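You operate a simulated robot arm through the tools that you are given. There is no shell and no other tool. Be economical: measure what you need, move in short steps, check, and stop when the job is done.

You run a simulated robot arm. Do the job below in one go: nothing can be reset, and whatever is moved stays where it is left.

JOB
Put things in order on the top of the trestle bench. At the end: the scouring pad stands where the grey door stop stood; the grey door stop stands on top of the sanding block; the white cord spool from the top of the trestle bench stands on top of the cedar plank; the red castor stands on top of the orange coral picnic tumbler; whatever was shut is shut again. Leave all else as you found it, and nothing knocked over.

It is judged by the outcome, as a careful person would: the job done as asked, and still so three seconds after it is handed in. It fails if anything else is knocked over, pushed out of place, dropped, spilled or broken.

ROBOT AND FRAMES
A 6-joint arm with a two-finger parallel gripper, fixed in place. Base frame: the origin is at the foot of the arm, x ahead of it, y to its left, z up; the work surface is at about z = 80. Units: cm, rad, N and s.
With the tool pointing down near the work surface it reaches from about 24 to 64 cm from the base axis. Its first joint turns from -1.152 to 1.152 rad. Payload 2.7 kg.
The tool frame sits at the grasp point between the pads (the TCP): z along the fingers, y along the line on which they close. The tips reach 2.3 cm beyond it. The gripper opens to 9.4 cm. The fingers are 3.8 cm wide and 1 cm thick; the gripper's body (5.4 by 9.6 cm) begins 3.9 cm behind the TCP.
Orientation is told as [roll, pitch, yaw] about the base's x, y, z axes, in that order, counted from this pose: with the fingers straight down and closing along the base's y, the tool's x points along the base's -x, its y along +y and its z along -z.

CONTROLS
- The arm moves only by the tool arm_command. Its argument "steps" is a list of rows, each an object (a shift or turn left out is 0, a gripper value left out holds the last) with "translation": the shift along the tool's x, y, z in cm, a list of three; "rotation": the turn, a rotation vector about the tool's x, y, z in rad, a list of three; "fingers": the opening in per cent of the stroke, from 0 (shut) to 100 (fully open). In form: [{"translation": [x, y, z], "rotation": [wx, wy, wz], "fingers": fingers}, ...]. A call has 1 to 20 rows; each row is the pose to reach, as a shift and turn from the pose commanded when the call began, along the tool's axes at that moment. Rows are played at 5 a second. More than 5 cm and 0.15 rad between two rows, or a gripper value outside its range, and nothing of the call is played. A pose out of reach is approached as far as the arm can. The call stops where the force on the tool passes 40 N (or 10 N more than at its start, if that is more) or the arm is blocked; 0.2 s more then pass. Each finger travels about 4.5 cm/s and halts on what it meets, pressing with about 30 N; the grip force reading is that of the motor and also rises with nothing between the fingers. The clock runs only during rows and for 0.2 s after the last one: add rows that repeat a pose to give the fingers time. The reply holds the time, the measured pose of the TCP, the force on the tool along the base axes, the opening and the grip force, in the units named above and with some noise.
- Cameras (640 x 400 px; columns grow to the right, rows downward): "scene" is fixed at [7.76, -42.82, 141.7]; the picture's right is [0.79, -0.62, 0.00], its down [-0.28, -0.36, -0.89] and it looks along [0.55, 0.70, -0.45] (base axes); focal length 317 px, centre (320, 200). "wrist" rides on the gripper at [-3.9, 0, -4.4] in the tool frame; the picture's right is [0.00, -1.00, 0.00], its down [0.97, 0.00, -0.24] and it looks along [0.24, 0.00, 0.97] (tool axes); focal length 218 px, centre (320, 200).
- snapshot(camera): a new picture of that camera. It takes no simulated time.
- probe_pixels(camera, pixels): for up to 12 pixels [column, row] of the newest picture of that camera ("zoom" is the newest enlarged one), the place [x, y, z] in the base frame of the surface seen there, good to about 0.2 cm. It takes no simulated time.
- enlarge(camera, box): a new picture of the part [left, top, right, bottom] of that camera's present view, enlarged. It takes no simulated time.
- finish_job(): hands the job in; it is judged then, once.

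Work in short steps. Measure before you move; look again where a grasp or a placing could have gone wrong, and mend it. You have 80 turns and 38 pictures in all, those below and enlarged ones among them. Open the gripper and draw the arm clear of the work before you hand the job in, unless the task says otherwise; then end with one line.

The tools are called as a command line: name --argument value ..., lists and objects as JSON in quotes. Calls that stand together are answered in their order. arm_command: Moves the arm, as the interface text tells. Its arguments: {"type":"object","properties":{"steps":{"type":"array"}},"required":["steps"]} The other tools are called the same way: snapshot (camera) takes a picture; probe_pixels (camera, pixels) gives the place of the surface under pixels of a picture; enlarge (camera, box) takes an enlarged picture of a part of a camera's view; finish_job () hands the job in.

At the start:

```text
t: 0.0
position: [32.09, 18.16, 111.69]
tcp_rot: [0.001, -0.002, 0.0]
ft_force: [-0.7, -0.6, 0.3]
width: 9.42
finger_force: 0.2
```

scene: 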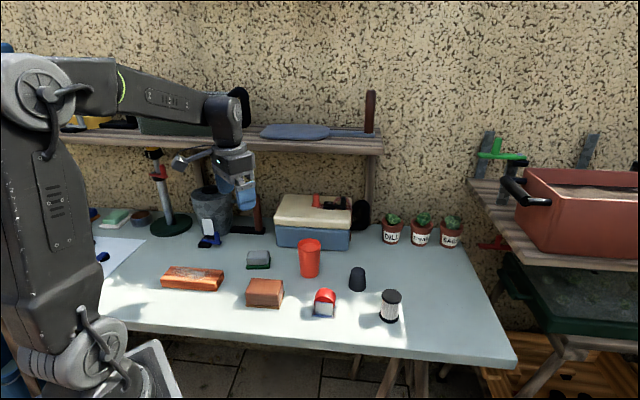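
wrist: 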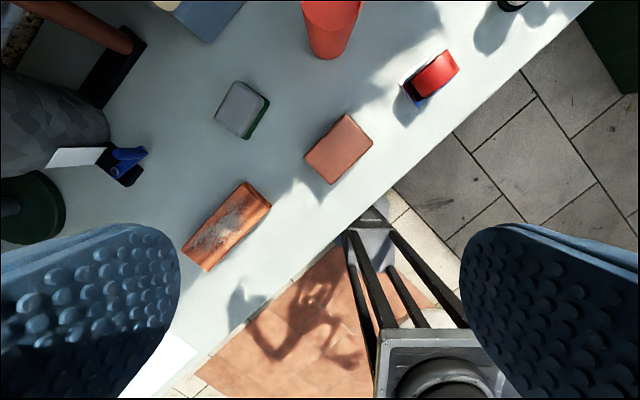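

I take enlarged views of the bench to identify the objects clearly around (150-420, 220-330).

enlarge --camera "scene" --box '[230, 220, 430, 345]'

enlarge --camera "scene" --box '[80, 180, 280, 305]'

```text
3.20 times, centred on (330, 282) of scene
```

zoom: 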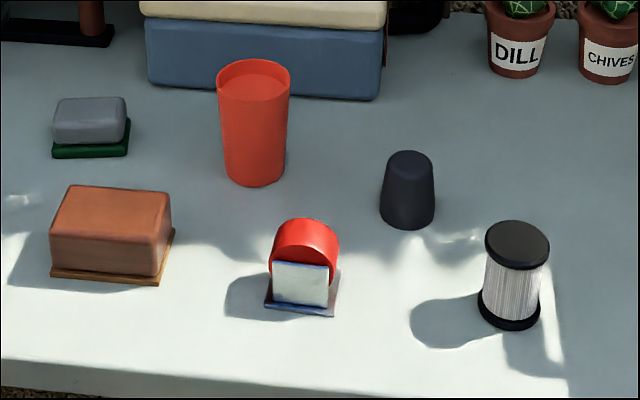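

```text
3.20 times, centred on (180, 242) of scene
```

zoom: 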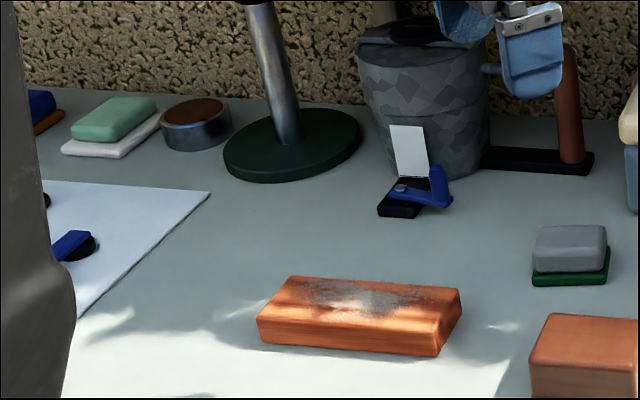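

The door stop seems to be the dark taper at (357,279), the scouring pad the grey/green piece at (258,259). I probe all the pieces' tops and surroundings.

enlarge --camera "scene" --box '[280, 230, 410, 330]'

probe_pixels --camera "scene" --pixels '[[358, 269], [357, 290], [391, 294], [389, 319], [325, 292], [325, 308], [309, 243], [309, 275], [258, 254], [258, 268], [265, 284], [192, 276]]'

snapshot --camera "wrist"

probe_pixels --camera "wrist" --pixels '[[250, 184], [270, 206], [206, 270], [182, 248], [344, 115], [371, 147], [330, 183], [304, 158], [233, 82], [268, 98], [246, 138], [215, 122]]'

```text
4.00 times, centred on (345, 280) of scene
```

zoom: 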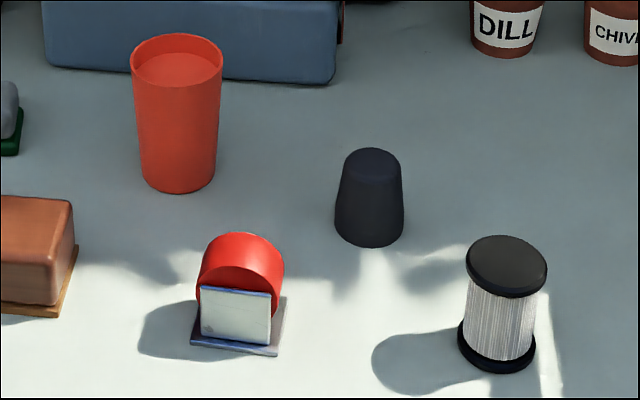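

```text
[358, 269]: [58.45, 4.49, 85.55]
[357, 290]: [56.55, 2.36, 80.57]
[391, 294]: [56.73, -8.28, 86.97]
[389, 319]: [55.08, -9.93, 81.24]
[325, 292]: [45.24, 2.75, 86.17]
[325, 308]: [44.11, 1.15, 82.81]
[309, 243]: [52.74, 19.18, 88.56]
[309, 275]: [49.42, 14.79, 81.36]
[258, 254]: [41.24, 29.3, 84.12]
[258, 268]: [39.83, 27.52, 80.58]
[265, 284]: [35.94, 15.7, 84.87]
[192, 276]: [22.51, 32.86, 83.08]
```

```text
32 pictures are left
```

wrist: 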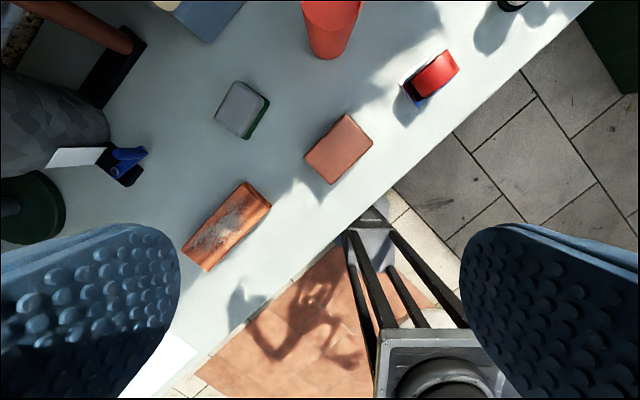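

```text
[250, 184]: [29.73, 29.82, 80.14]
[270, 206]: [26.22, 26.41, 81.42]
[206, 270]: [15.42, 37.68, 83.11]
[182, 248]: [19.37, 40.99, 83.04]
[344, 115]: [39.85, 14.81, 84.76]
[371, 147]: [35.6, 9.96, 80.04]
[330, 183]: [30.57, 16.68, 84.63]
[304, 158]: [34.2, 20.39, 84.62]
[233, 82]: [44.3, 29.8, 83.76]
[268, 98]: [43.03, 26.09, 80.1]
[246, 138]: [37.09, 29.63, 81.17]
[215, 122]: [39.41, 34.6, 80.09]
```

Bench items found: door stop ≈(58,4), spool ≈(57,-8), castor ≈(45,2), tumbler ≈(52.5,19). I move above the group to measure them from above.

arm_command --steps '[{"translation": [-3, -2.5, 1.6]}, {"translation": [-6, -5, 3.2]}, {"translation": [-9, -7.5, 4.8]}, {"translation": [-12, -10, 6.4]}, {"translation": [-15, -12.5, 8]}, {"translation": [-18, -14, 9]}, {"translation": [-18, -14, 9]}]'

snapshot --camera "wrist"

```text
t: 1.6
position: [50.09, 4.07, 102.84]
tcp_rot: [0.001, 0.0, 0.001]
ft_force: [-0.2, 0.7, -0.5]
width: 9.42
finger_force: 0.1
```

```text
31 pictures are left
```

wrist: 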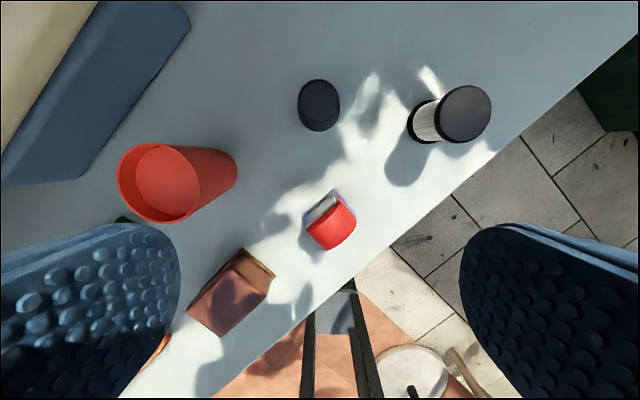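

I probe key points: door stop top edges (300,100),(338,100), spool top, castor, tumbler rim and interior; also zoom on the castor.

enlarge --camera "wrist" --box '[280, 170, 376, 266]'

probe_pixels --camera "wrist" --pixels '[[302, 100], [334, 96], [318, 83], [318, 110], [444, 112], [487, 112], [465, 89], [466, 139], [118, 182], [162, 146], [196, 185], [163, 185]]'

probe_pixels --camera "wrist" --pixels '[[237, 252], [275, 276], [188, 312], [226, 334], [318, 129], [413, 130], [160, 222], [180, 160], [145, 210], [235, 175]]'

```text
4.17 times, centred on (328, 218) of wrist
```

zoom: 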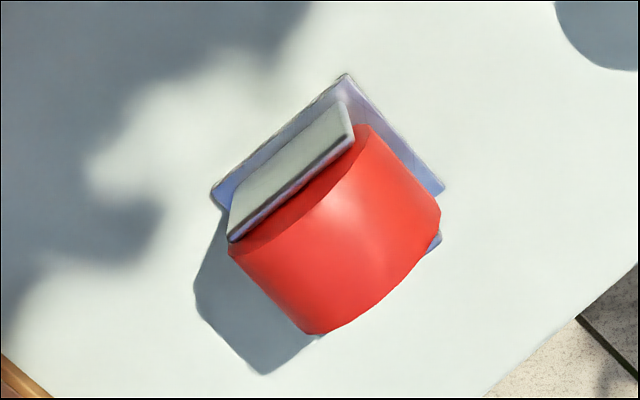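

```text
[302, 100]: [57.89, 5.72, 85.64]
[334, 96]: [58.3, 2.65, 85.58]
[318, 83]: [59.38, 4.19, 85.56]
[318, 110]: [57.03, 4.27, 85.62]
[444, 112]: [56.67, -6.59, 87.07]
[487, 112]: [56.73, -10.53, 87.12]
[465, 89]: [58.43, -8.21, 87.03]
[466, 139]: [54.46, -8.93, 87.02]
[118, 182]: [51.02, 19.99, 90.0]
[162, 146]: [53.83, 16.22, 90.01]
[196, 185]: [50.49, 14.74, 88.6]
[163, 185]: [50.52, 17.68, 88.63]
```

```text
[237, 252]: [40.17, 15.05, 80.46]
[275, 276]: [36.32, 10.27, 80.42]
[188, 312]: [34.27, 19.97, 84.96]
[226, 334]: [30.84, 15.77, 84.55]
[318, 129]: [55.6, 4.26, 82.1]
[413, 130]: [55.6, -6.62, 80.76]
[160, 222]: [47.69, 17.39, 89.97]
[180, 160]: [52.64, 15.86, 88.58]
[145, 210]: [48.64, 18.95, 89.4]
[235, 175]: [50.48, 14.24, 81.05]
```

I probe the castor in the zoom: plate corners (346,76), (214,192), (443,188), bracket top and wheel crown.

probe_pixels --camera "zoom" --pixels '[[346, 78], [216, 193], [440, 190], [436, 243], [340, 108], [232, 232], [350, 138], [360, 135], [436, 215], [312, 328], [345, 225], [235, 250]]'

enlarge --camera "scene" --box '[300, 280, 348, 322]'

```text
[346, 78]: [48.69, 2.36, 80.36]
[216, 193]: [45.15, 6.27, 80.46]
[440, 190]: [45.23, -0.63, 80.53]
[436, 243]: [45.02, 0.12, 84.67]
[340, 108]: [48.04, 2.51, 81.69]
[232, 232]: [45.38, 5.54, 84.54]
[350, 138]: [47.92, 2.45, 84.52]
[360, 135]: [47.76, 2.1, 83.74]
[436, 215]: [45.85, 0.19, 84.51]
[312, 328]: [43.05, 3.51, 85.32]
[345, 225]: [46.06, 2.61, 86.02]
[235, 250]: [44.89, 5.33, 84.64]
```

```text
9.52 times, centred on (324, 301) of scene
```

zoom: 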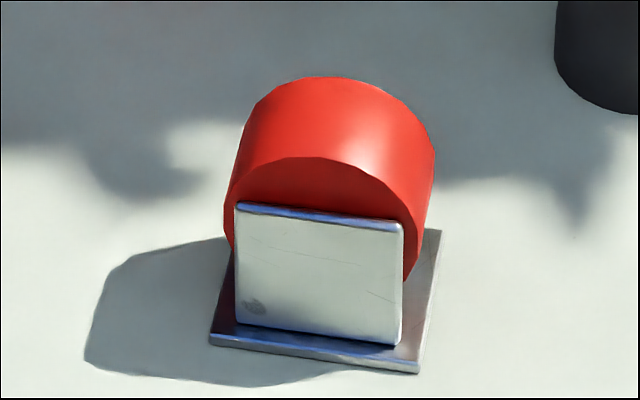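

Castor plate is ~5.3×4.6 cm (brackets both sides), so it spans the tumbler's rim (dia ~6.3, centre ≈(50.8,16.9), z 90). Door stop centre ≈(58.15,4.22), top 85.6; I go above it and down to z 83.2.

arm_command --steps '[{"translation": [-3, 0, 3], "fingers": 100}, {"translation": [-6, 0.1, 6]}, {"translation": [-8.06, 0.15, 9]}, {"translation": [-8.06, 0.15, 13]}, {"translation": [-8.06, 0.15, 16]}, {"translation": [-8.06, 0.15, 18]}, {"translation": [-8.06, 0.15, 19.64]}, {"translation": [-8.06, 0.15, 19.64]}]'

snapshot --camera "wrist"

```text
t: 3.4
position: [58.06, 4.44, 83.14]
tcp_rot: [0.001, -0.001, 0.001]
ft_force: [0.5, -0.8, 0.3]
width: 9.43
finger_force: 0.1
```

```text
28 pictures are left
```

wrist: 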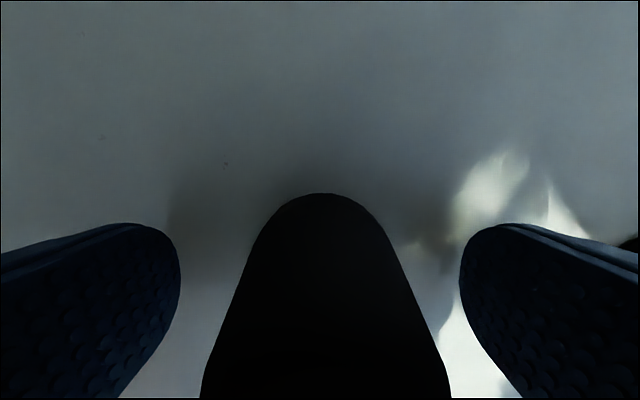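

The stop sits centred between the fingers (column ~322). I close on it and lift 1 cm then more.

arm_command --steps '[{"fingers": 0}, {"fingers": 0}, {"fingers": 0}, {"fingers": 0}, {"fingers": 0}, {"translation": [0, 0, -1]}, {"translation": [0, 0, -4]}, {"translation": [0, 0, -8]}, {"translation": [0, 0, -10]}]'

```text
t: 5.4
position: [58.1, 4.28, 93.22]
tcp_rot: [0.002, -0.002, 0.001]
ft_force: [-1.1, 0.3, -1.0]
width: 4.49
finger_force: 29.8
```

Held at width 4.49. I carry it, raised to z≈97, to above the sanding block centre (35.3,15.5).

arm_command --steps '[{"translation": [0, 0, -3.8]}, {"translation": [3.8, 1.87, -3.8]}, {"translation": [7.6, 3.74, -3.8]}, {"translation": [11.4, 5.6, -3.8]}, {"translation": [15.2, 7.5, -3.8]}, {"translation": [19, 9.35, -3.8]}, {"translation": [22.8, 11.2, -3.8]}, {"translation": [22.8, 11.2, -3.8]}]'

snapshot --camera "wrist"

snapshot --camera "scene"

```text
t: 7.2
position: [35.33, 15.45, 96.81]
tcp_rot: [0.002, -0.001, -0.001]
ft_force: [-0.2, -1.1, -0.8]
width: 4.48
finger_force: 30.4
```

```text
27 pictures are left
```

wrist: 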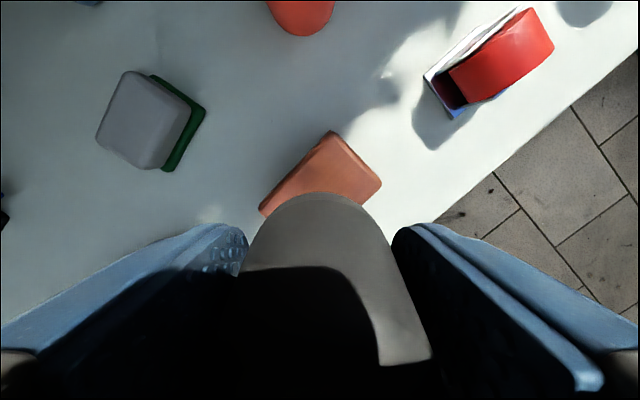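

```text
26 pictures are left
```

scene: 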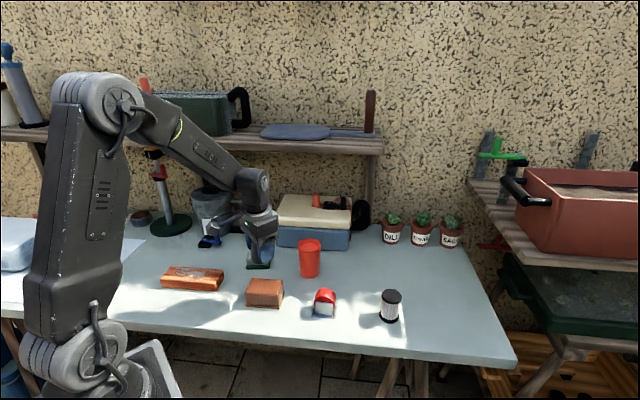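

Stop is above the block. I probe the block's visible corners and the pad's outline before lowering.

probe_pixels --camera "wrist" --pixels '[[332, 134], [379, 182], [262, 208], [128, 73], [186, 102], [156, 166], [98, 134], [203, 108], [168, 170], [150, 76], [142, 120]]'

```text
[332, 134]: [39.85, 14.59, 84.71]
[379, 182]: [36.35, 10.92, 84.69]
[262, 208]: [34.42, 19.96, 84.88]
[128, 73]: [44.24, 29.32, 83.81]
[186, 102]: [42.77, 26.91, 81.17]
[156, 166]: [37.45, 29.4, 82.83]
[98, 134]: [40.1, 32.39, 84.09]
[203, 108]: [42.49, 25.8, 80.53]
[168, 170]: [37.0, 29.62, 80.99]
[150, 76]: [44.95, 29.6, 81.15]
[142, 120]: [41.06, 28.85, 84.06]
```

Block centre confirmed (35.4,15.45). I lower 9.0 cm to touch down, open, and rise.

arm_command --steps '[{"translation": [0, 0, 4]}, {"translation": [0, 0, 7]}, {"translation": [0, 0, 8.3]}, {"translation": [0, 0, 8.7]}, {"translation": [0, 0, 8.95]}, {"translation": [0, 0, 8.95]}]'

```text
t: 8.6
position: [35.31, 15.46, 88.12]
tcp_rot: [0.003, -0.003, -0.001]
ft_force: [-0.8, -2.1, 6.0]
width: 4.48
finger_force: 30.3
```

Contact felt (6 N up) at z 88.1. I open and rise.

arm_command --steps '[{"fingers": 60}, {"fingers": 100}, {"fingers": 100}, {"fingers": 100}, {"fingers": 100}, {"translation": [0, 0, -4]}, {"translation": [0, 0, -8]}, {"translation": [0, 0, -12]}]'

snapshot --camera "scene"

```text
t: 10.4
position: [35.16, 15.47, 99.95]
tcp_rot: [0.0, 0.0, 0.001]
ft_force: [-0.3, 1.0, -0.3]
width: 9.45
finger_force: 0.1
```

```text
25 pictures are left
```

scene: 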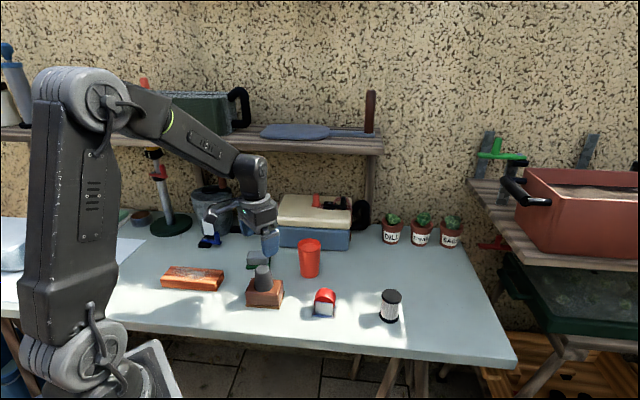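

The stop stands on the block. I move above the pad for an overhead view.

arm_command --steps '[{"translation": [-1.5, 4, 0]}, {"translation": [-3, 8, 0]}, {"translation": [-4.5, 12, 0]}, {"translation": [-5.5, 14.5, 2]}, {"translation": [-5.5, 14.5, 2]}]'

snapshot --camera "wrist"

```text
t: 11.6
position: [40.84, 30.1, 98.01]
tcp_rot: [0.001, -0.001, 0.0]
ft_force: [-0.3, 0.7, -1.1]
width: 9.39
finger_force: 0.0
```

```text
24 pictures are left
```

wrist: 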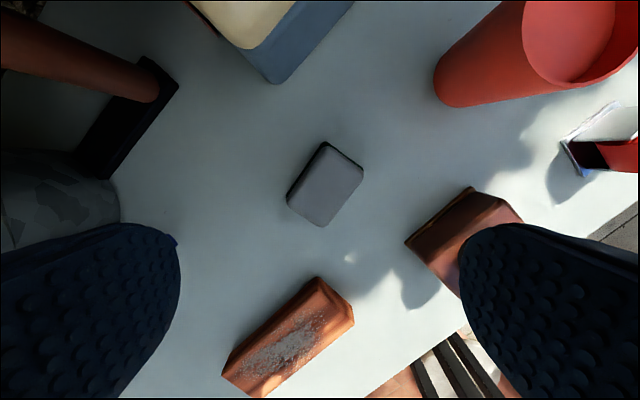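

I probe the pad's top corners (325,144), (363,176), (322,225), (288,195), and the plank's corners too.

probe_pixels --camera "wrist" --pixels '[[326, 152], [360, 178], [322, 223], [290, 196], [323, 143], [325, 185], [318, 278], [353, 306], [224, 372], [262, 395], [316, 290], [280, 340]]'

enlarge --camera "wrist" --box '[240, 120, 400, 240]'

```text
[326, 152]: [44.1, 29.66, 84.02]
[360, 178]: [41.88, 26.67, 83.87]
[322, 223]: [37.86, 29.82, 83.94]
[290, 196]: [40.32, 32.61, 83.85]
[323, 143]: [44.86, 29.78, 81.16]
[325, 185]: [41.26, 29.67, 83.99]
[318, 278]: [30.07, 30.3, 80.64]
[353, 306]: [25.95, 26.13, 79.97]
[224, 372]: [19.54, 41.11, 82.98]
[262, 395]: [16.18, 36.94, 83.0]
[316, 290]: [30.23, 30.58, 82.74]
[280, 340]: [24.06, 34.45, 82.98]
```

```text
3.33 times, centred on (320, 180) of wrist
```

zoom: 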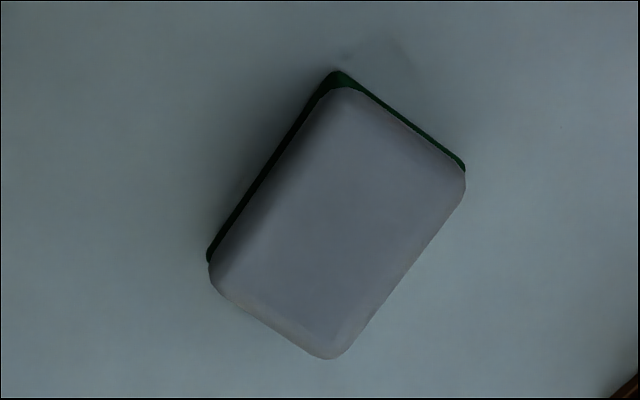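

Pad centre ≈(41.0,29.67), short side along (0.615,0.788), so yaw −0.66. I turn and descend to z 88 first, and check.

arm_command --steps '[{"translation": [-0.15, -0.34, 2], "rotation": [0, 0, 0.13], "fingers": 90}, {"translation": [-0.15, -0.34, 4], "rotation": [0, 0, 0.26]}, {"translation": [-0.15, -0.34, 6], "rotation": [0, 0, 0.4]}, {"translation": [-0.15, -0.34, 8], "rotation": [0, 0, 0.53]}, {"translation": [-0.15, -0.34, 9], "rotation": [0, 0, 0.66]}, {"translation": [-0.15, -0.34, 9], "rotation": [0, 0, 0.66]}]'

snapshot --camera "wrist"

```text
t: 13.0
position: [40.84, 29.57, 89.02]
tcp_rot: [0.003, 0.002, -0.663]
ft_force: [-0.7, -0.2, -0.2]
width: 8.45
finger_force: 0.0
```

```text
22 pictures are left
```

wrist: 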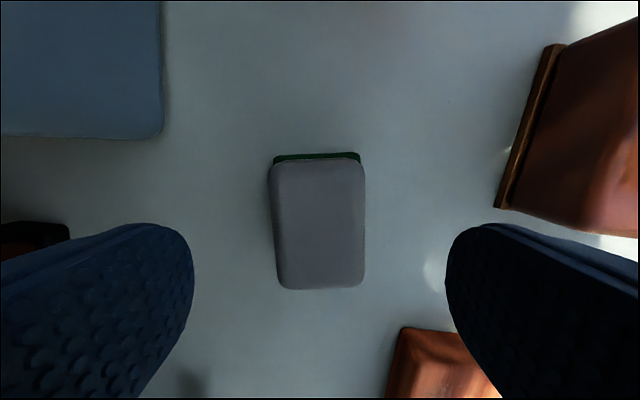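

Pad centred (cols 270–365). I descend 5.9 to z 83.0, close, then lift.

arm_command --steps '[{"translation": [0, 0, 3]}, {"translation": [0, 0, 5]}, {"translation": [0, 0, 5.9]}, {"translation": [0, 0, 5.9], "fingers": 0}, {"translation": [0, 0, 5.9]}, {"translation": [0, 0, 5.9]}, {"translation": [0, 0, 5.9]}, {"translation": [0, 0, 5.9]}, {"translation": [0, 0, 4.9]}, {"translation": [0, 0, 2]}, {"translation": [0, 0, -2]}, {"translation": [0, 0, -6]}, {"translation": [0, 0, -10]}]'

snapshot --camera "wrist"

```text
t: 15.8
position: [40.98, 29.73, 99.02]
tcp_rot: [0.001, -0.001, -0.662]
ft_force: [1.2, -0.1, -1.0]
width: 4.9
finger_force: 30.5
```

```text
21 pictures are left
```

wrist: 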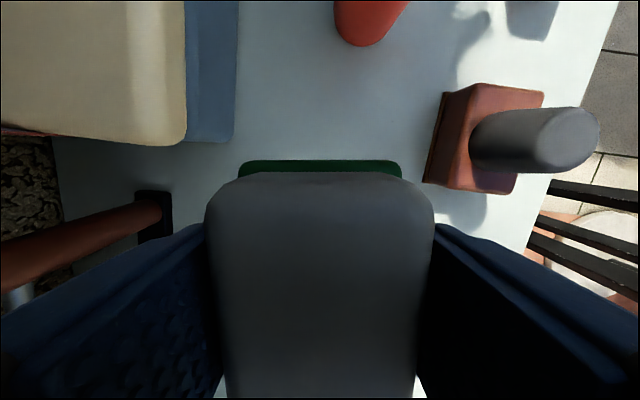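

Pad held (width 4.9). I carry it over at z≈100 to above the stop's old place (58.1,4.27).

arm_command --steps '[{"translation": [-4.15, -1.37, -1]}, {"translation": [-8.3, -2.74, -1]}, {"translation": [-12.46, -4.1, -1]}, {"translation": [-16.6, -5.47, -1]}, {"translation": [-20.8, -6.84, -1]}, {"translation": [-24.9, -8.2, -1]}, {"translation": [-29.08, -9.58, -1]}, {"translation": [-29.08, -9.58, 3]}, {"translation": [-29.08, -9.58, 7]}, {"translation": [-29.08, -9.58, 7]}]'

snapshot --camera "scene"

```text
t: 18.0
position: [58.09, 4.04, 92.01]
tcp_rot: [0.002, 0.0, -0.662]
ft_force: [-0.1, -0.1, -0.3]
width: 4.88
finger_force: 29.8
```

```text
20 pictures are left
```

scene: 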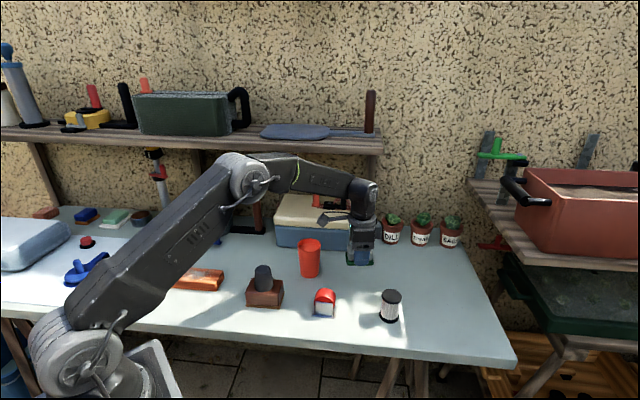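

At the left I now see more pieces at (45,212), (87,214), (115,217); I enlarge there to be sure about the identities.

enlarge --camera "scene" --box '[20, 195, 160, 285]'

enlarge --camera "scene" --box '[0, 60, 270, 160]'

```text
4.44 times, centred on (90, 240) of scene
```

zoom: 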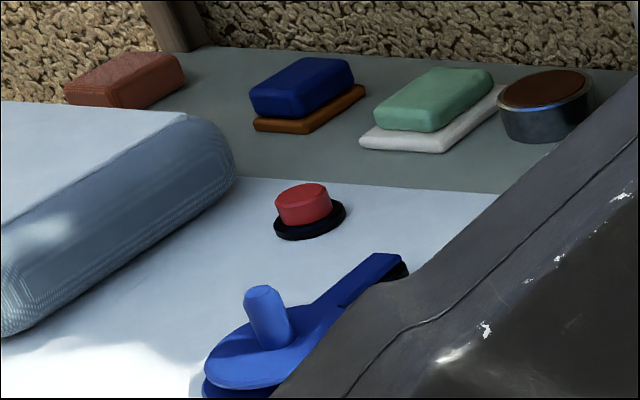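

```text
2.37 times, centred on (135, 110) of scene
```

zoom: 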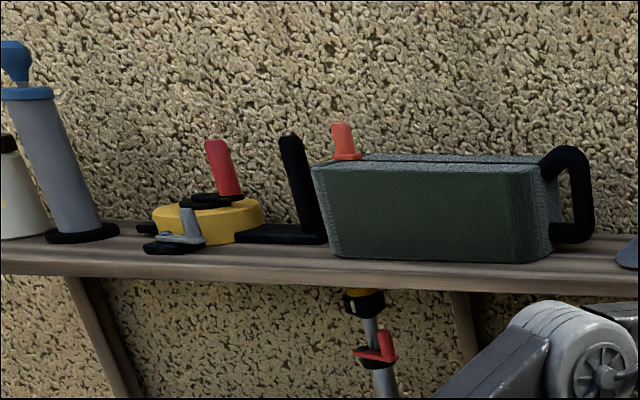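

I probe those left pieces for reachability (using the scene picture).

probe_pixels --camera "scene" --pixels '[[45, 212], [87, 212], [116, 214], [139, 214], [265, 298], [258, 262]]'

```text
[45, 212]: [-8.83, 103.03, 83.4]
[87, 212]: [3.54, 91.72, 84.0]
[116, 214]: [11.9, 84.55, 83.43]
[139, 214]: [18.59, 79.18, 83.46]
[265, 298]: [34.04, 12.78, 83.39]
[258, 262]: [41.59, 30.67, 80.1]
```

Those are far out of reach, so the identities stand. I lower the pad 8.9 cm to the bench.

arm_command --steps '[{"translation": [0, 0, 4]}, {"translation": [0, 0, 7]}, {"translation": [0, 0, 8.4]}, {"translation": [0, 0, 8.7]}, {"translation": [0, 0, 8.9]}, {"translation": [0, 0, 8.9]}]'

```text
t: 19.4
position: [58.08, 4.22, 83.05]
tcp_rot: [0.002, -0.001, -0.661]
ft_force: [-0.7, -0.1, 1.0]
width: 4.85
finger_force: 30.0
```

I open (to 90 %) and rise from the pad.

arm_command --steps '[{"fingers": 70}, {"fingers": 90}, {"fingers": 90}, {"fingers": 90}, {"translation": [0, 0, -3]}, {"translation": [0, 0, -7]}, {"translation": [0, 0, -11]}, {"translation": [0, 0, -15]}, {"translation": [0, 0, -15]}]'

snapshot --camera "wrist"

```text
t: 21.4
position: [58.06, 4.22, 98.23]
tcp_rot: [0.002, 0.0, -0.66]
ft_force: [-0.1, 0.8, 0.4]
width: 8.45
finger_force: 0.0
```

```text
17 pictures are left
```

wrist: 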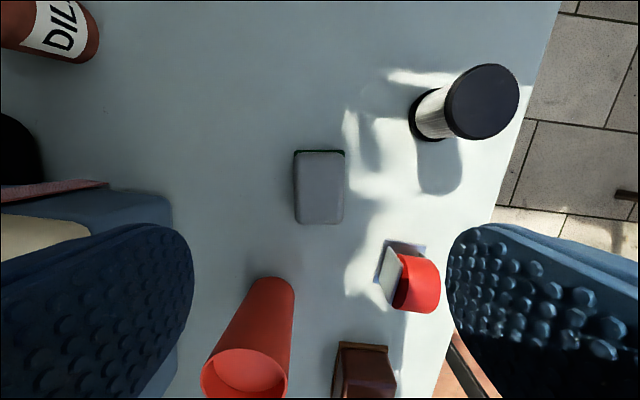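

Pad stands at the spot (319,187). Now probe the spool top rim and foot.

probe_pixels --camera "wrist" --pixels '[[448, 102], [516, 101], [482, 68], [483, 135], [482, 101], [415, 125], [428, 138], [320, 187]]'

```text
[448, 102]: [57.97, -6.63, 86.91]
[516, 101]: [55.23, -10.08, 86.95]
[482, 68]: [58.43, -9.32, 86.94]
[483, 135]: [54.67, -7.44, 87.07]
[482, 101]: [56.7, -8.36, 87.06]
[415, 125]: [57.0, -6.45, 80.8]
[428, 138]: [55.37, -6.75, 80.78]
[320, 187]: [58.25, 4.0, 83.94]
```

Spool centre (56.6,−8.37), top 87.0. I go above it, at z 91, gripper wide open, and look.

arm_command --steps '[{"translation": [-2.2, -3.64, 0], "fingers": 100}, {"translation": [-4.4, -7.28, 0]}, {"translation": [-6.56, -10.91, 0]}, {"translation": [-6.56, -10.91, 4]}, {"translation": [-6.56, -10.91, 6]}, {"translation": [-6.56, -10.91, 6]}]'

snapshot --camera "wrist"

```text
t: 22.8
position: [56.47, -8.32, 92.09]
tcp_rot: [0.001, -0.001, -0.661]
ft_force: [0.0, -0.5, 0.1]
width: 9.4
finger_force: 0.1
```

```text
16 pictures are left
```

wrist: 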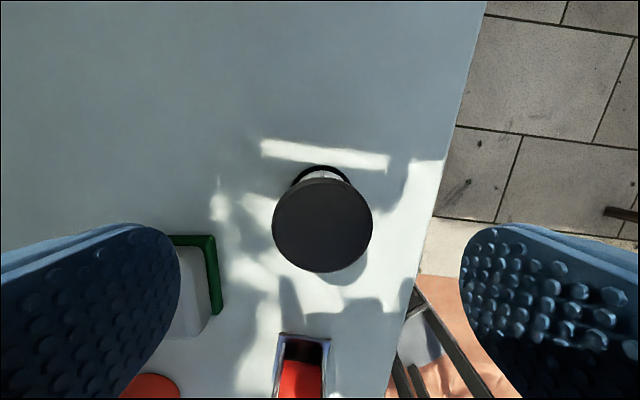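

Spool centred (col 321). I descend 8.6 to z 83.4, close and lift.

arm_command --steps '[{"translation": [0, 0, 4]}, {"translation": [0, 0, 7]}, {"translation": [0, 0, 8.6]}, {"translation": [0, 0, 8.6], "fingers": 0}, {"translation": [0, 0, 8.6]}, {"translation": [0, 0, 8.6]}, {"translation": [0, 0, 8.6]}, {"translation": [0, 0, 8.6]}, {"translation": [0, 0, 7.6]}, {"translation": [0, 0, 4]}, {"translation": [0, 0, 0]}, {"translation": [0, 0, -4]}, {"translation": [0, 0, -8]}]'

snapshot --camera "wrist"

```text
t: 25.6
position: [56.6, -8.42, 100.26]
tcp_rot: [0.003, -0.001, -0.662]
ft_force: [-0.1, -0.2, 0.1]
width: 4.61
finger_force: 29.5
```

```text
15 pictures are left
```

wrist: 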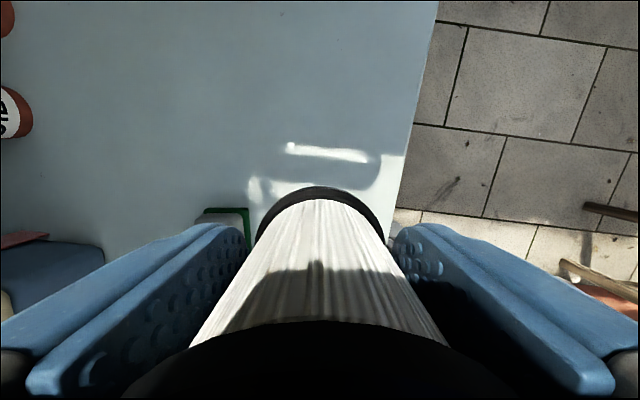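

Spool held, upright. I carry it at z≈102 over to above the plank centre (23.05,33.85), turning yaw back to 0 on the way.

arm_command --steps '[{"translation": [0, 0, -2]}, {"translation": [4.03, 0.98, -2], "rotation": [0, 0, -0.05]}, {"translation": [8.06, 1.97, -2], "rotation": [0, 0, -0.1]}, {"translation": [12.09, 2.95, -2], "rotation": [0, 0, -0.15]}, {"translation": [16.12, 3.94, -2], "rotation": [0, 0, -0.2]}, {"translation": [20.15, 4.92, -2], "rotation": [0, 0, -0.25]}, {"translation": [24.18, 5.9, -2], "rotation": [0, 0, -0.3]}, {"translation": [28.2, 6.89, -2], "rotation": [0, 0, -0.35]}, {"translation": [32.23, 7.87, -2], "rotation": [0, 0, -0.4]}, {"translation": [36.26, 8.85, -2], "rotation": [0, 0, -0.45]}, {"translation": [40.3, 9.84, -2], "rotation": [0, 0, -0.5]}, {"translation": [44.32, 10.82, -2], "rotation": [0, 0, -0.55]}, {"translation": [48.35, 11.81, -2], "rotation": [0, 0, -0.6]}, {"translation": [52.38, 12.79, -2], "rotation": [0, 0, -0.66]}, {"translation": [52.38, 12.79, 2], "rotation": [0, 0, -0.66]}, {"translation": [52.38, 12.79, 6], "rotation": [0, 0, -0.66]}, {"translation": [52.38, 12.79, 6], "rotation": [0, 0, -0.66]}]'

snapshot --camera "wrist"

snapshot --camera "scene"

```text
t: 29.2
position: [23.02, 33.85, 94.15]
tcp_rot: [0.002, -0.002, 0.001]
ft_force: [0.5, -0.3, 0.1]
width: 4.61
finger_force: 30.2
```

```text
14 pictures are left
```

wrist: 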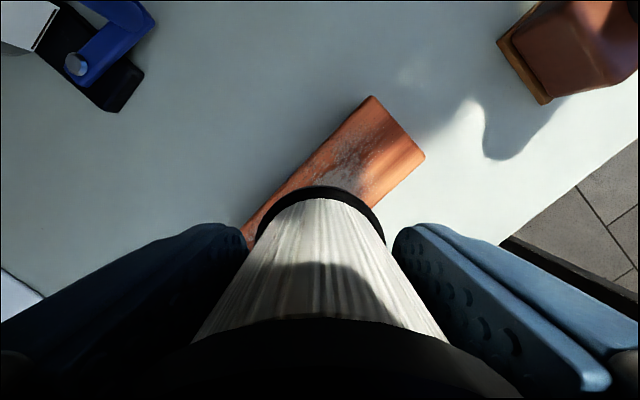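

```text
13 pictures are left
```

scene: 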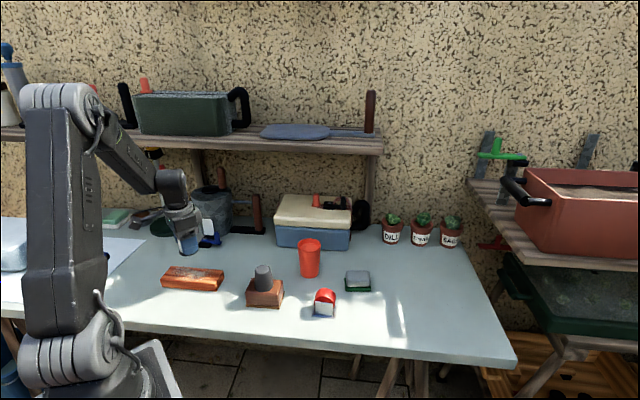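

I recheck plank geometry by probing its corners in both pictures.

probe_pixels --camera "scene" --pixels '[[171, 268], [162, 281], [222, 271], [214, 284], [192, 276]]'

probe_pixels --camera "wrist" --pixels '[[372, 99], [422, 157], [385, 196], [300, 172]]'

```text
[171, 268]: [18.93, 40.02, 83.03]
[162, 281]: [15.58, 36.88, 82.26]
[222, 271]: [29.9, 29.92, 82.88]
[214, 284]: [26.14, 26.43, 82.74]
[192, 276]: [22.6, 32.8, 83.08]
```

```text
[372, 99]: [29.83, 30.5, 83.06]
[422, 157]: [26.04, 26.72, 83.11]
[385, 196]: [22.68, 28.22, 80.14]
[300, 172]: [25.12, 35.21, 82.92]
```

Plank centre refined to (22.8,33.6). I shift slightly and lower 7.6 cm onto it.

arm_command --steps '[{"translation": [0.23, -0.22, 3]}, {"translation": [0.23, -0.22, 6]}, {"translation": [0.23, -0.22, 7.2]}, {"translation": [0.23, -0.22, 7.45]}, {"translation": [0.23, -0.22, 7.6]}, {"translation": [0.23, -0.22, 7.6]}]'

```text
t: 30.6
position: [22.88, 33.59, 86.5]
tcp_rot: [0.002, -0.001, 0.0]
ft_force: [-0.6, -2.1, 4.3]
width: 4.61
finger_force: 29.8
```

Contact (4.3 N). I open and rise.

arm_command --steps '[{"fingers": 60}, {"fingers": 100}, {"fingers": 100}, {"fingers": 100}, {"fingers": 100}, {"translation": [0, 0, -4]}, {"translation": [0, 0, -8]}, {"translation": [0, 0, -12]}, {"translation": [0, 0, -14]}, {"translation": [0, 0, -14]}]'

snapshot --camera "wrist"

```text
t: 32.8
position: [22.81, 33.62, 100.46]
tcp_rot: [0.003, -0.002, 0.001]
ft_force: [0.1, -0.5, -0.5]
width: 9.41
finger_force: 0.0
```

```text
12 pictures are left
```

wrist: 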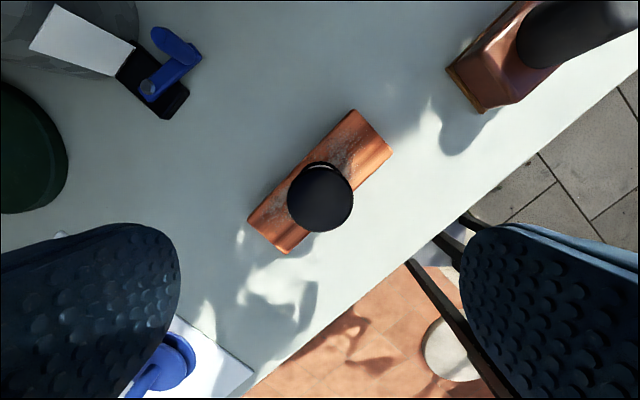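

Spool stands on the plank. I move to above the castor (45.2,2.8), turning to yaw −0.845.

arm_command --steps '[{"translation": [-2.49, -3.42, 0], "rotation": [0, 0, 0.094]}, {"translation": [-4.98, -6.84, 0], "rotation": [0, 0, 0.188]}, {"translation": [-7.47, -10.27, 0], "rotation": [0, 0, 0.282]}, {"translation": [-9.96, -13.69, 0], "rotation": [0, 0, 0.376]}, {"translation": [-12.44, -17.11, 0], "rotation": [0, 0, 0.47]}, {"translation": [-14.93, -20.53, 0], "rotation": [0, 0, 0.563]}, {"translation": [-17.4, -23.96, 0], "rotation": [0, 0, 0.657]}, {"translation": [-19.9, -27.4, 0], "rotation": [0, 0, 0.75]}, {"translation": [-22.38, -30.8, 0], "rotation": [0, 0, 0.845]}, {"translation": [-22.38, -30.8, 4], "rotation": [0, 0, 0.845]}, {"translation": [-22.38, -30.8, 8], "rotation": [0, 0, 0.845]}, {"translation": [-22.38, -30.8, 8], "rotation": [0, 0, 0.845]}]'

enlarge --camera "wrist" --box '[240, 120, 400, 280]'

```text
t: 35.4
position: [45.26, 2.76, 92.26]
tcp_rot: [0.003, 0.001, -0.845]
ft_force: [0.2, -0.2, -0.6]
width: 9.39
finger_force: 0.0
```

```text
2.50 times, centred on (320, 200) of wrist
```

zoom: 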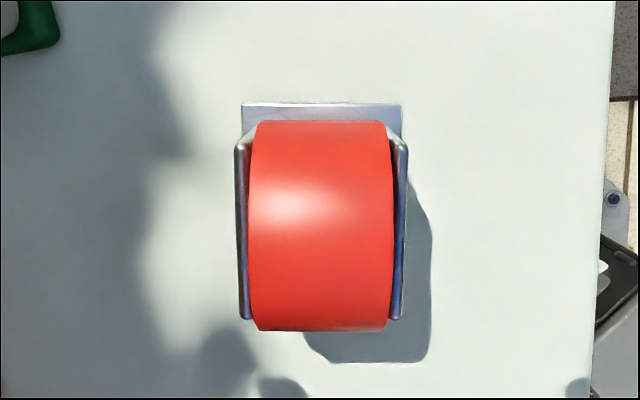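

Nicely aligned (brackets at zoom columns 235 and 408). I probe the bracket ends to verify the centre, and the tumbler later.

probe_pixels --camera "zoom" --pixels '[[240, 150], [245, 315], [403, 150], [395, 315], [320, 210], [245, 106], [398, 106]]'

```text
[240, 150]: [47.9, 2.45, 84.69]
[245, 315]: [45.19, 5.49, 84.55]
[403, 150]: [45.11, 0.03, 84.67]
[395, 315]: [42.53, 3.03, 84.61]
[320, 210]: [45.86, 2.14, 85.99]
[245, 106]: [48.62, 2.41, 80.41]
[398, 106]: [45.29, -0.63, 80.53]
```

Centre (45.2,2.75), bracket top 84.65. I descend 9.2 to z 83.2, close, and lift.

arm_command --steps '[{"translation": [0, 0, 4]}, {"translation": [0, 0, 7]}, {"translation": [0, 0, 8.5]}, {"translation": [0, 0, 9.2]}, {"translation": [0, 0, 9.2], "fingers": 0}, {"translation": [0, 0, 9.2]}, {"translation": [0, 0, 9.2]}, {"translation": [0, 0, 9.2]}, {"translation": [0, 0, 9.2]}, {"translation": [0, 0, 8.2]}, {"translation": [0, 0, 5]}, {"translation": [0, 0, 1]}, {"translation": [0, 0, -3]}, {"translation": [0, 0, -7]}, {"translation": [0, 0, -9]}]'

snapshot --camera "wrist"

```text
t: 38.6
position: [45.1, 2.74, 101.53]
tcp_rot: [0.003, 0.0, -0.848]
ft_force: [-0.3, 0.8, -1.4]
width: 3.98
finger_force: 30.0
```

```text
10 pictures are left
```

wrist: 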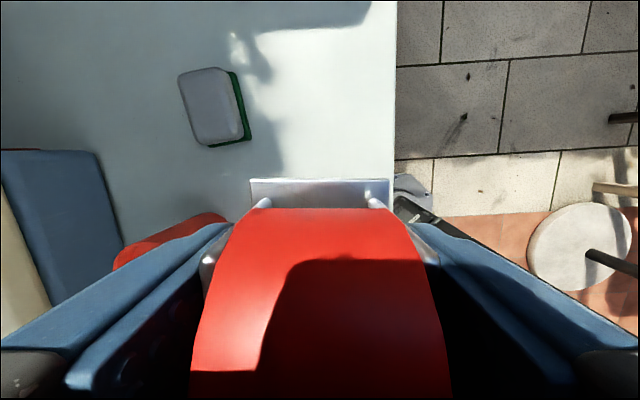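

Castor is held level (width 3.98). I get an enlarged scene view of the tumbler rim for a more exact centre.

enlarge --camera "scene" --box '[285, 230, 333, 284]'

```text
7.41 times, centred on (309, 257) of scene
```

zoom: 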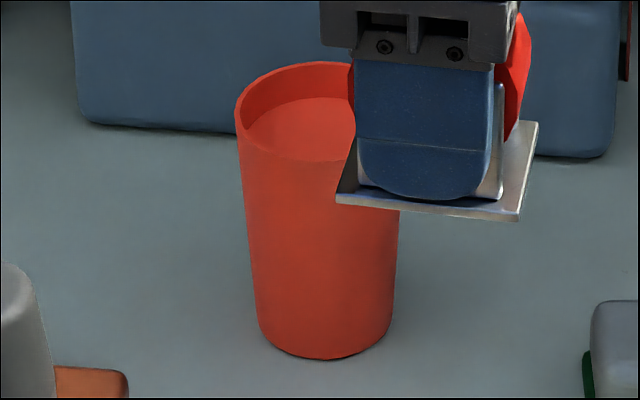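

I probe rim left, back, front rim and body edges.

probe_pixels --camera "zoom" --pixels '[[237, 108], [310, 65], [300, 163], [270, 148], [260, 77], [325, 350], [262, 320], [388, 315], [310, 130], [310, 95]]'

```text
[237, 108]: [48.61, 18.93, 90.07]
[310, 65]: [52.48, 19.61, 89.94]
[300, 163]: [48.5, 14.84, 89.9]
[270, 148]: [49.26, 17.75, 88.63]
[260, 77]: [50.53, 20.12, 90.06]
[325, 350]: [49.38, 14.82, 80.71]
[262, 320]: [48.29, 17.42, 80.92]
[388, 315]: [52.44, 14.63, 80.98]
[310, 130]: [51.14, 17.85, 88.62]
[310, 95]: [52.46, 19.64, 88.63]
```

Rim centre confirmed (50.8,16.9), r≈3.1. I move above it at the same height, and probe the coolbox near edge for clearance.

arm_command --steps '[{"translation": [1.7, 3.38, 0]}, {"translation": [3.4, 6.77, 0]}, {"translation": [5.1, 10.15, 0]}, {"translation": [6.81, 13.53, 0]}, {"translation": [6.81, 13.53, 3]}, {"translation": [6.81, 13.53, 5.5]}, {"translation": [6.81, 13.53, 5.5]}]'

enlarge --camera "scene" --box '[270, 190, 370, 285]'

probe_pixels --camera "scene" --pixels '[[278, 240], [345, 240], [278, 222], [345, 225], [335, 203]]'

```text
t: 40.2
position: [50.77, 16.88, 96.06]
tcp_rot: [0.002, 0.001, -0.848]
ft_force: [1.0, -1.0, -2.3]
width: 3.96
finger_force: 29.6
```

```text
4.21 times, centred on (320, 238) of scene
```

zoom: 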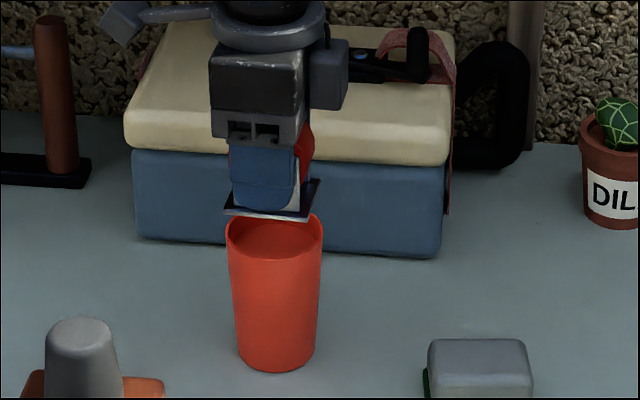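

```text
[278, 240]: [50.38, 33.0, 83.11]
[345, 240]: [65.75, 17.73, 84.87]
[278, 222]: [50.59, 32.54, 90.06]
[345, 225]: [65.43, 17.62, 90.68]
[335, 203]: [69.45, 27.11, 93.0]
```

Clearance to the coolbox is 11 cm. The plate is centred over the tumbler; I lower 2.75 slowly.

arm_command --steps '[{"translation": [0, 0, 1.5]}, {"translation": [0, 0, 2.3]}, {"translation": [0, 0, 2.55]}, {"translation": [0, 0, 2.7]}, {"translation": [0, 0, 2.7]}]'

enlarge --camera "scene" --box '[280, 215, 340, 285]'

```text
t: 41.4
position: [50.65, 16.88, 93.35]
tcp_rot: [0.001, 0.001, -0.844]
ft_force: [-0.1, 0.0, -1.7]
width: 4.0
finger_force: 30.1
```

```text
5.71 times, centred on (310, 250) of scene
```

zoom: 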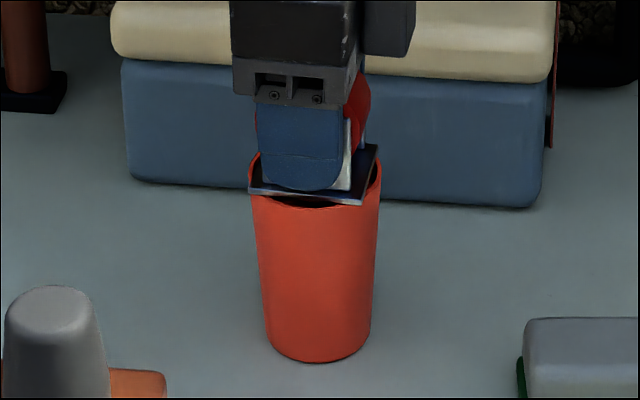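

No contact yet (weight still carried). I lower another 0.15 cm.

arm_command --steps '[{"translation": [0, 0, 0.1]}, {"translation": [0, 0, 0.15]}, {"translation": [0, 0, 0.15]}]'

```text
t: 42.2
position: [50.67, 16.79, 93.34]
tcp_rot: [0.004, -0.003, -0.844]
ft_force: [-2.4, -0.7, 11.7]
width: 3.97
finger_force: 29.6
```

Contact (11.7 N). I ease up 0.07 and open the fingers, holding, then rise.

arm_command --steps '[{"translation": [0, 0, -0.07]}, {"translation": [0, 0, -0.07], "fingers": 50}, {"translation": [0, 0, -0.07], "fingers": 70}, {"translation": [0, 0, -0.07], "fingers": 80}, {"translation": [0, 0, -0.07], "fingers": 80}, {"translation": [0, 0, -2]}, {"translation": [0, 0, -5]}, {"translation": [0, 0, -9]}, {"translation": [0, 0, -12]}, {"translation": [0, 0, -12]}]'

snapshot --camera "wrist"

enlarge --camera "scene" --box '[280, 215, 340, 285]'

```text
t: 44.4
position: [50.85, 16.89, 105.26]
tcp_rot: [0.0, -0.001, -0.845]
ft_force: [-0.2, -0.2, -0.2]
width: 7.52
finger_force: 0.0
```

```text
6 pictures are left
```

wrist: 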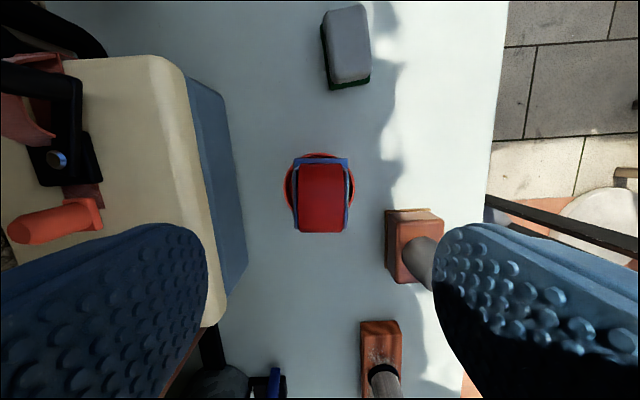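

```text
5.71 times, centred on (310, 250) of scene
```

zoom: 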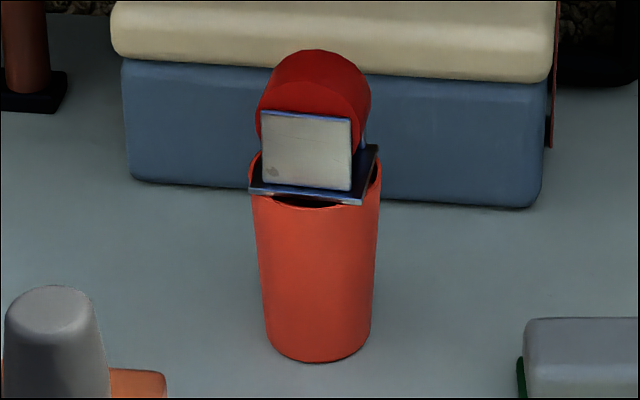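

Castor rests level across the rim. I draw the arm up and back over free space, then check the whole bench.

arm_command --steps '[{"translation": [0, 0, -3]}, {"translation": [2.5, -2.5, -5]}, {"translation": [5, -5, -6]}, {"translation": [7.5, -7.5, -6]}, {"translation": [7.5, -10.5, -6]}, {"translation": [7.5, -10.5, -6]}, {"translation": [7.5, -10.5, -6]}]'

snapshot --camera "scene"

```text
t: 46.0
position: [37.79, 15.77, 111.05]
tcp_rot: [0.002, 0.0, -0.847]
ft_force: [0.7, -0.1, -0.1]
width: 7.54
finger_force: 0.0
```

```text
4 pictures are left
```

scene: 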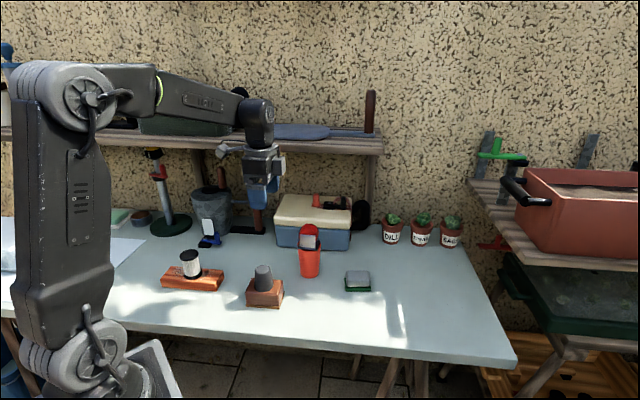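

Everything is in place: spool on plank (190,265), stop on block (264,280), castor on tumbler (309,240), pad at (357,281). The gripper is open and the arm is clear, so I hand the job in.

finish_job

```text
The job is handed in.
```

The job is done and handed in: the scouring pad is where the grey door stop stood, the door stop is on the sanding block, the white cord spool is on the cedar plank, and the red castor is on the tumbler; I opened nothing, so there was nothing to shut, and the last picture shows nothing knocked over.
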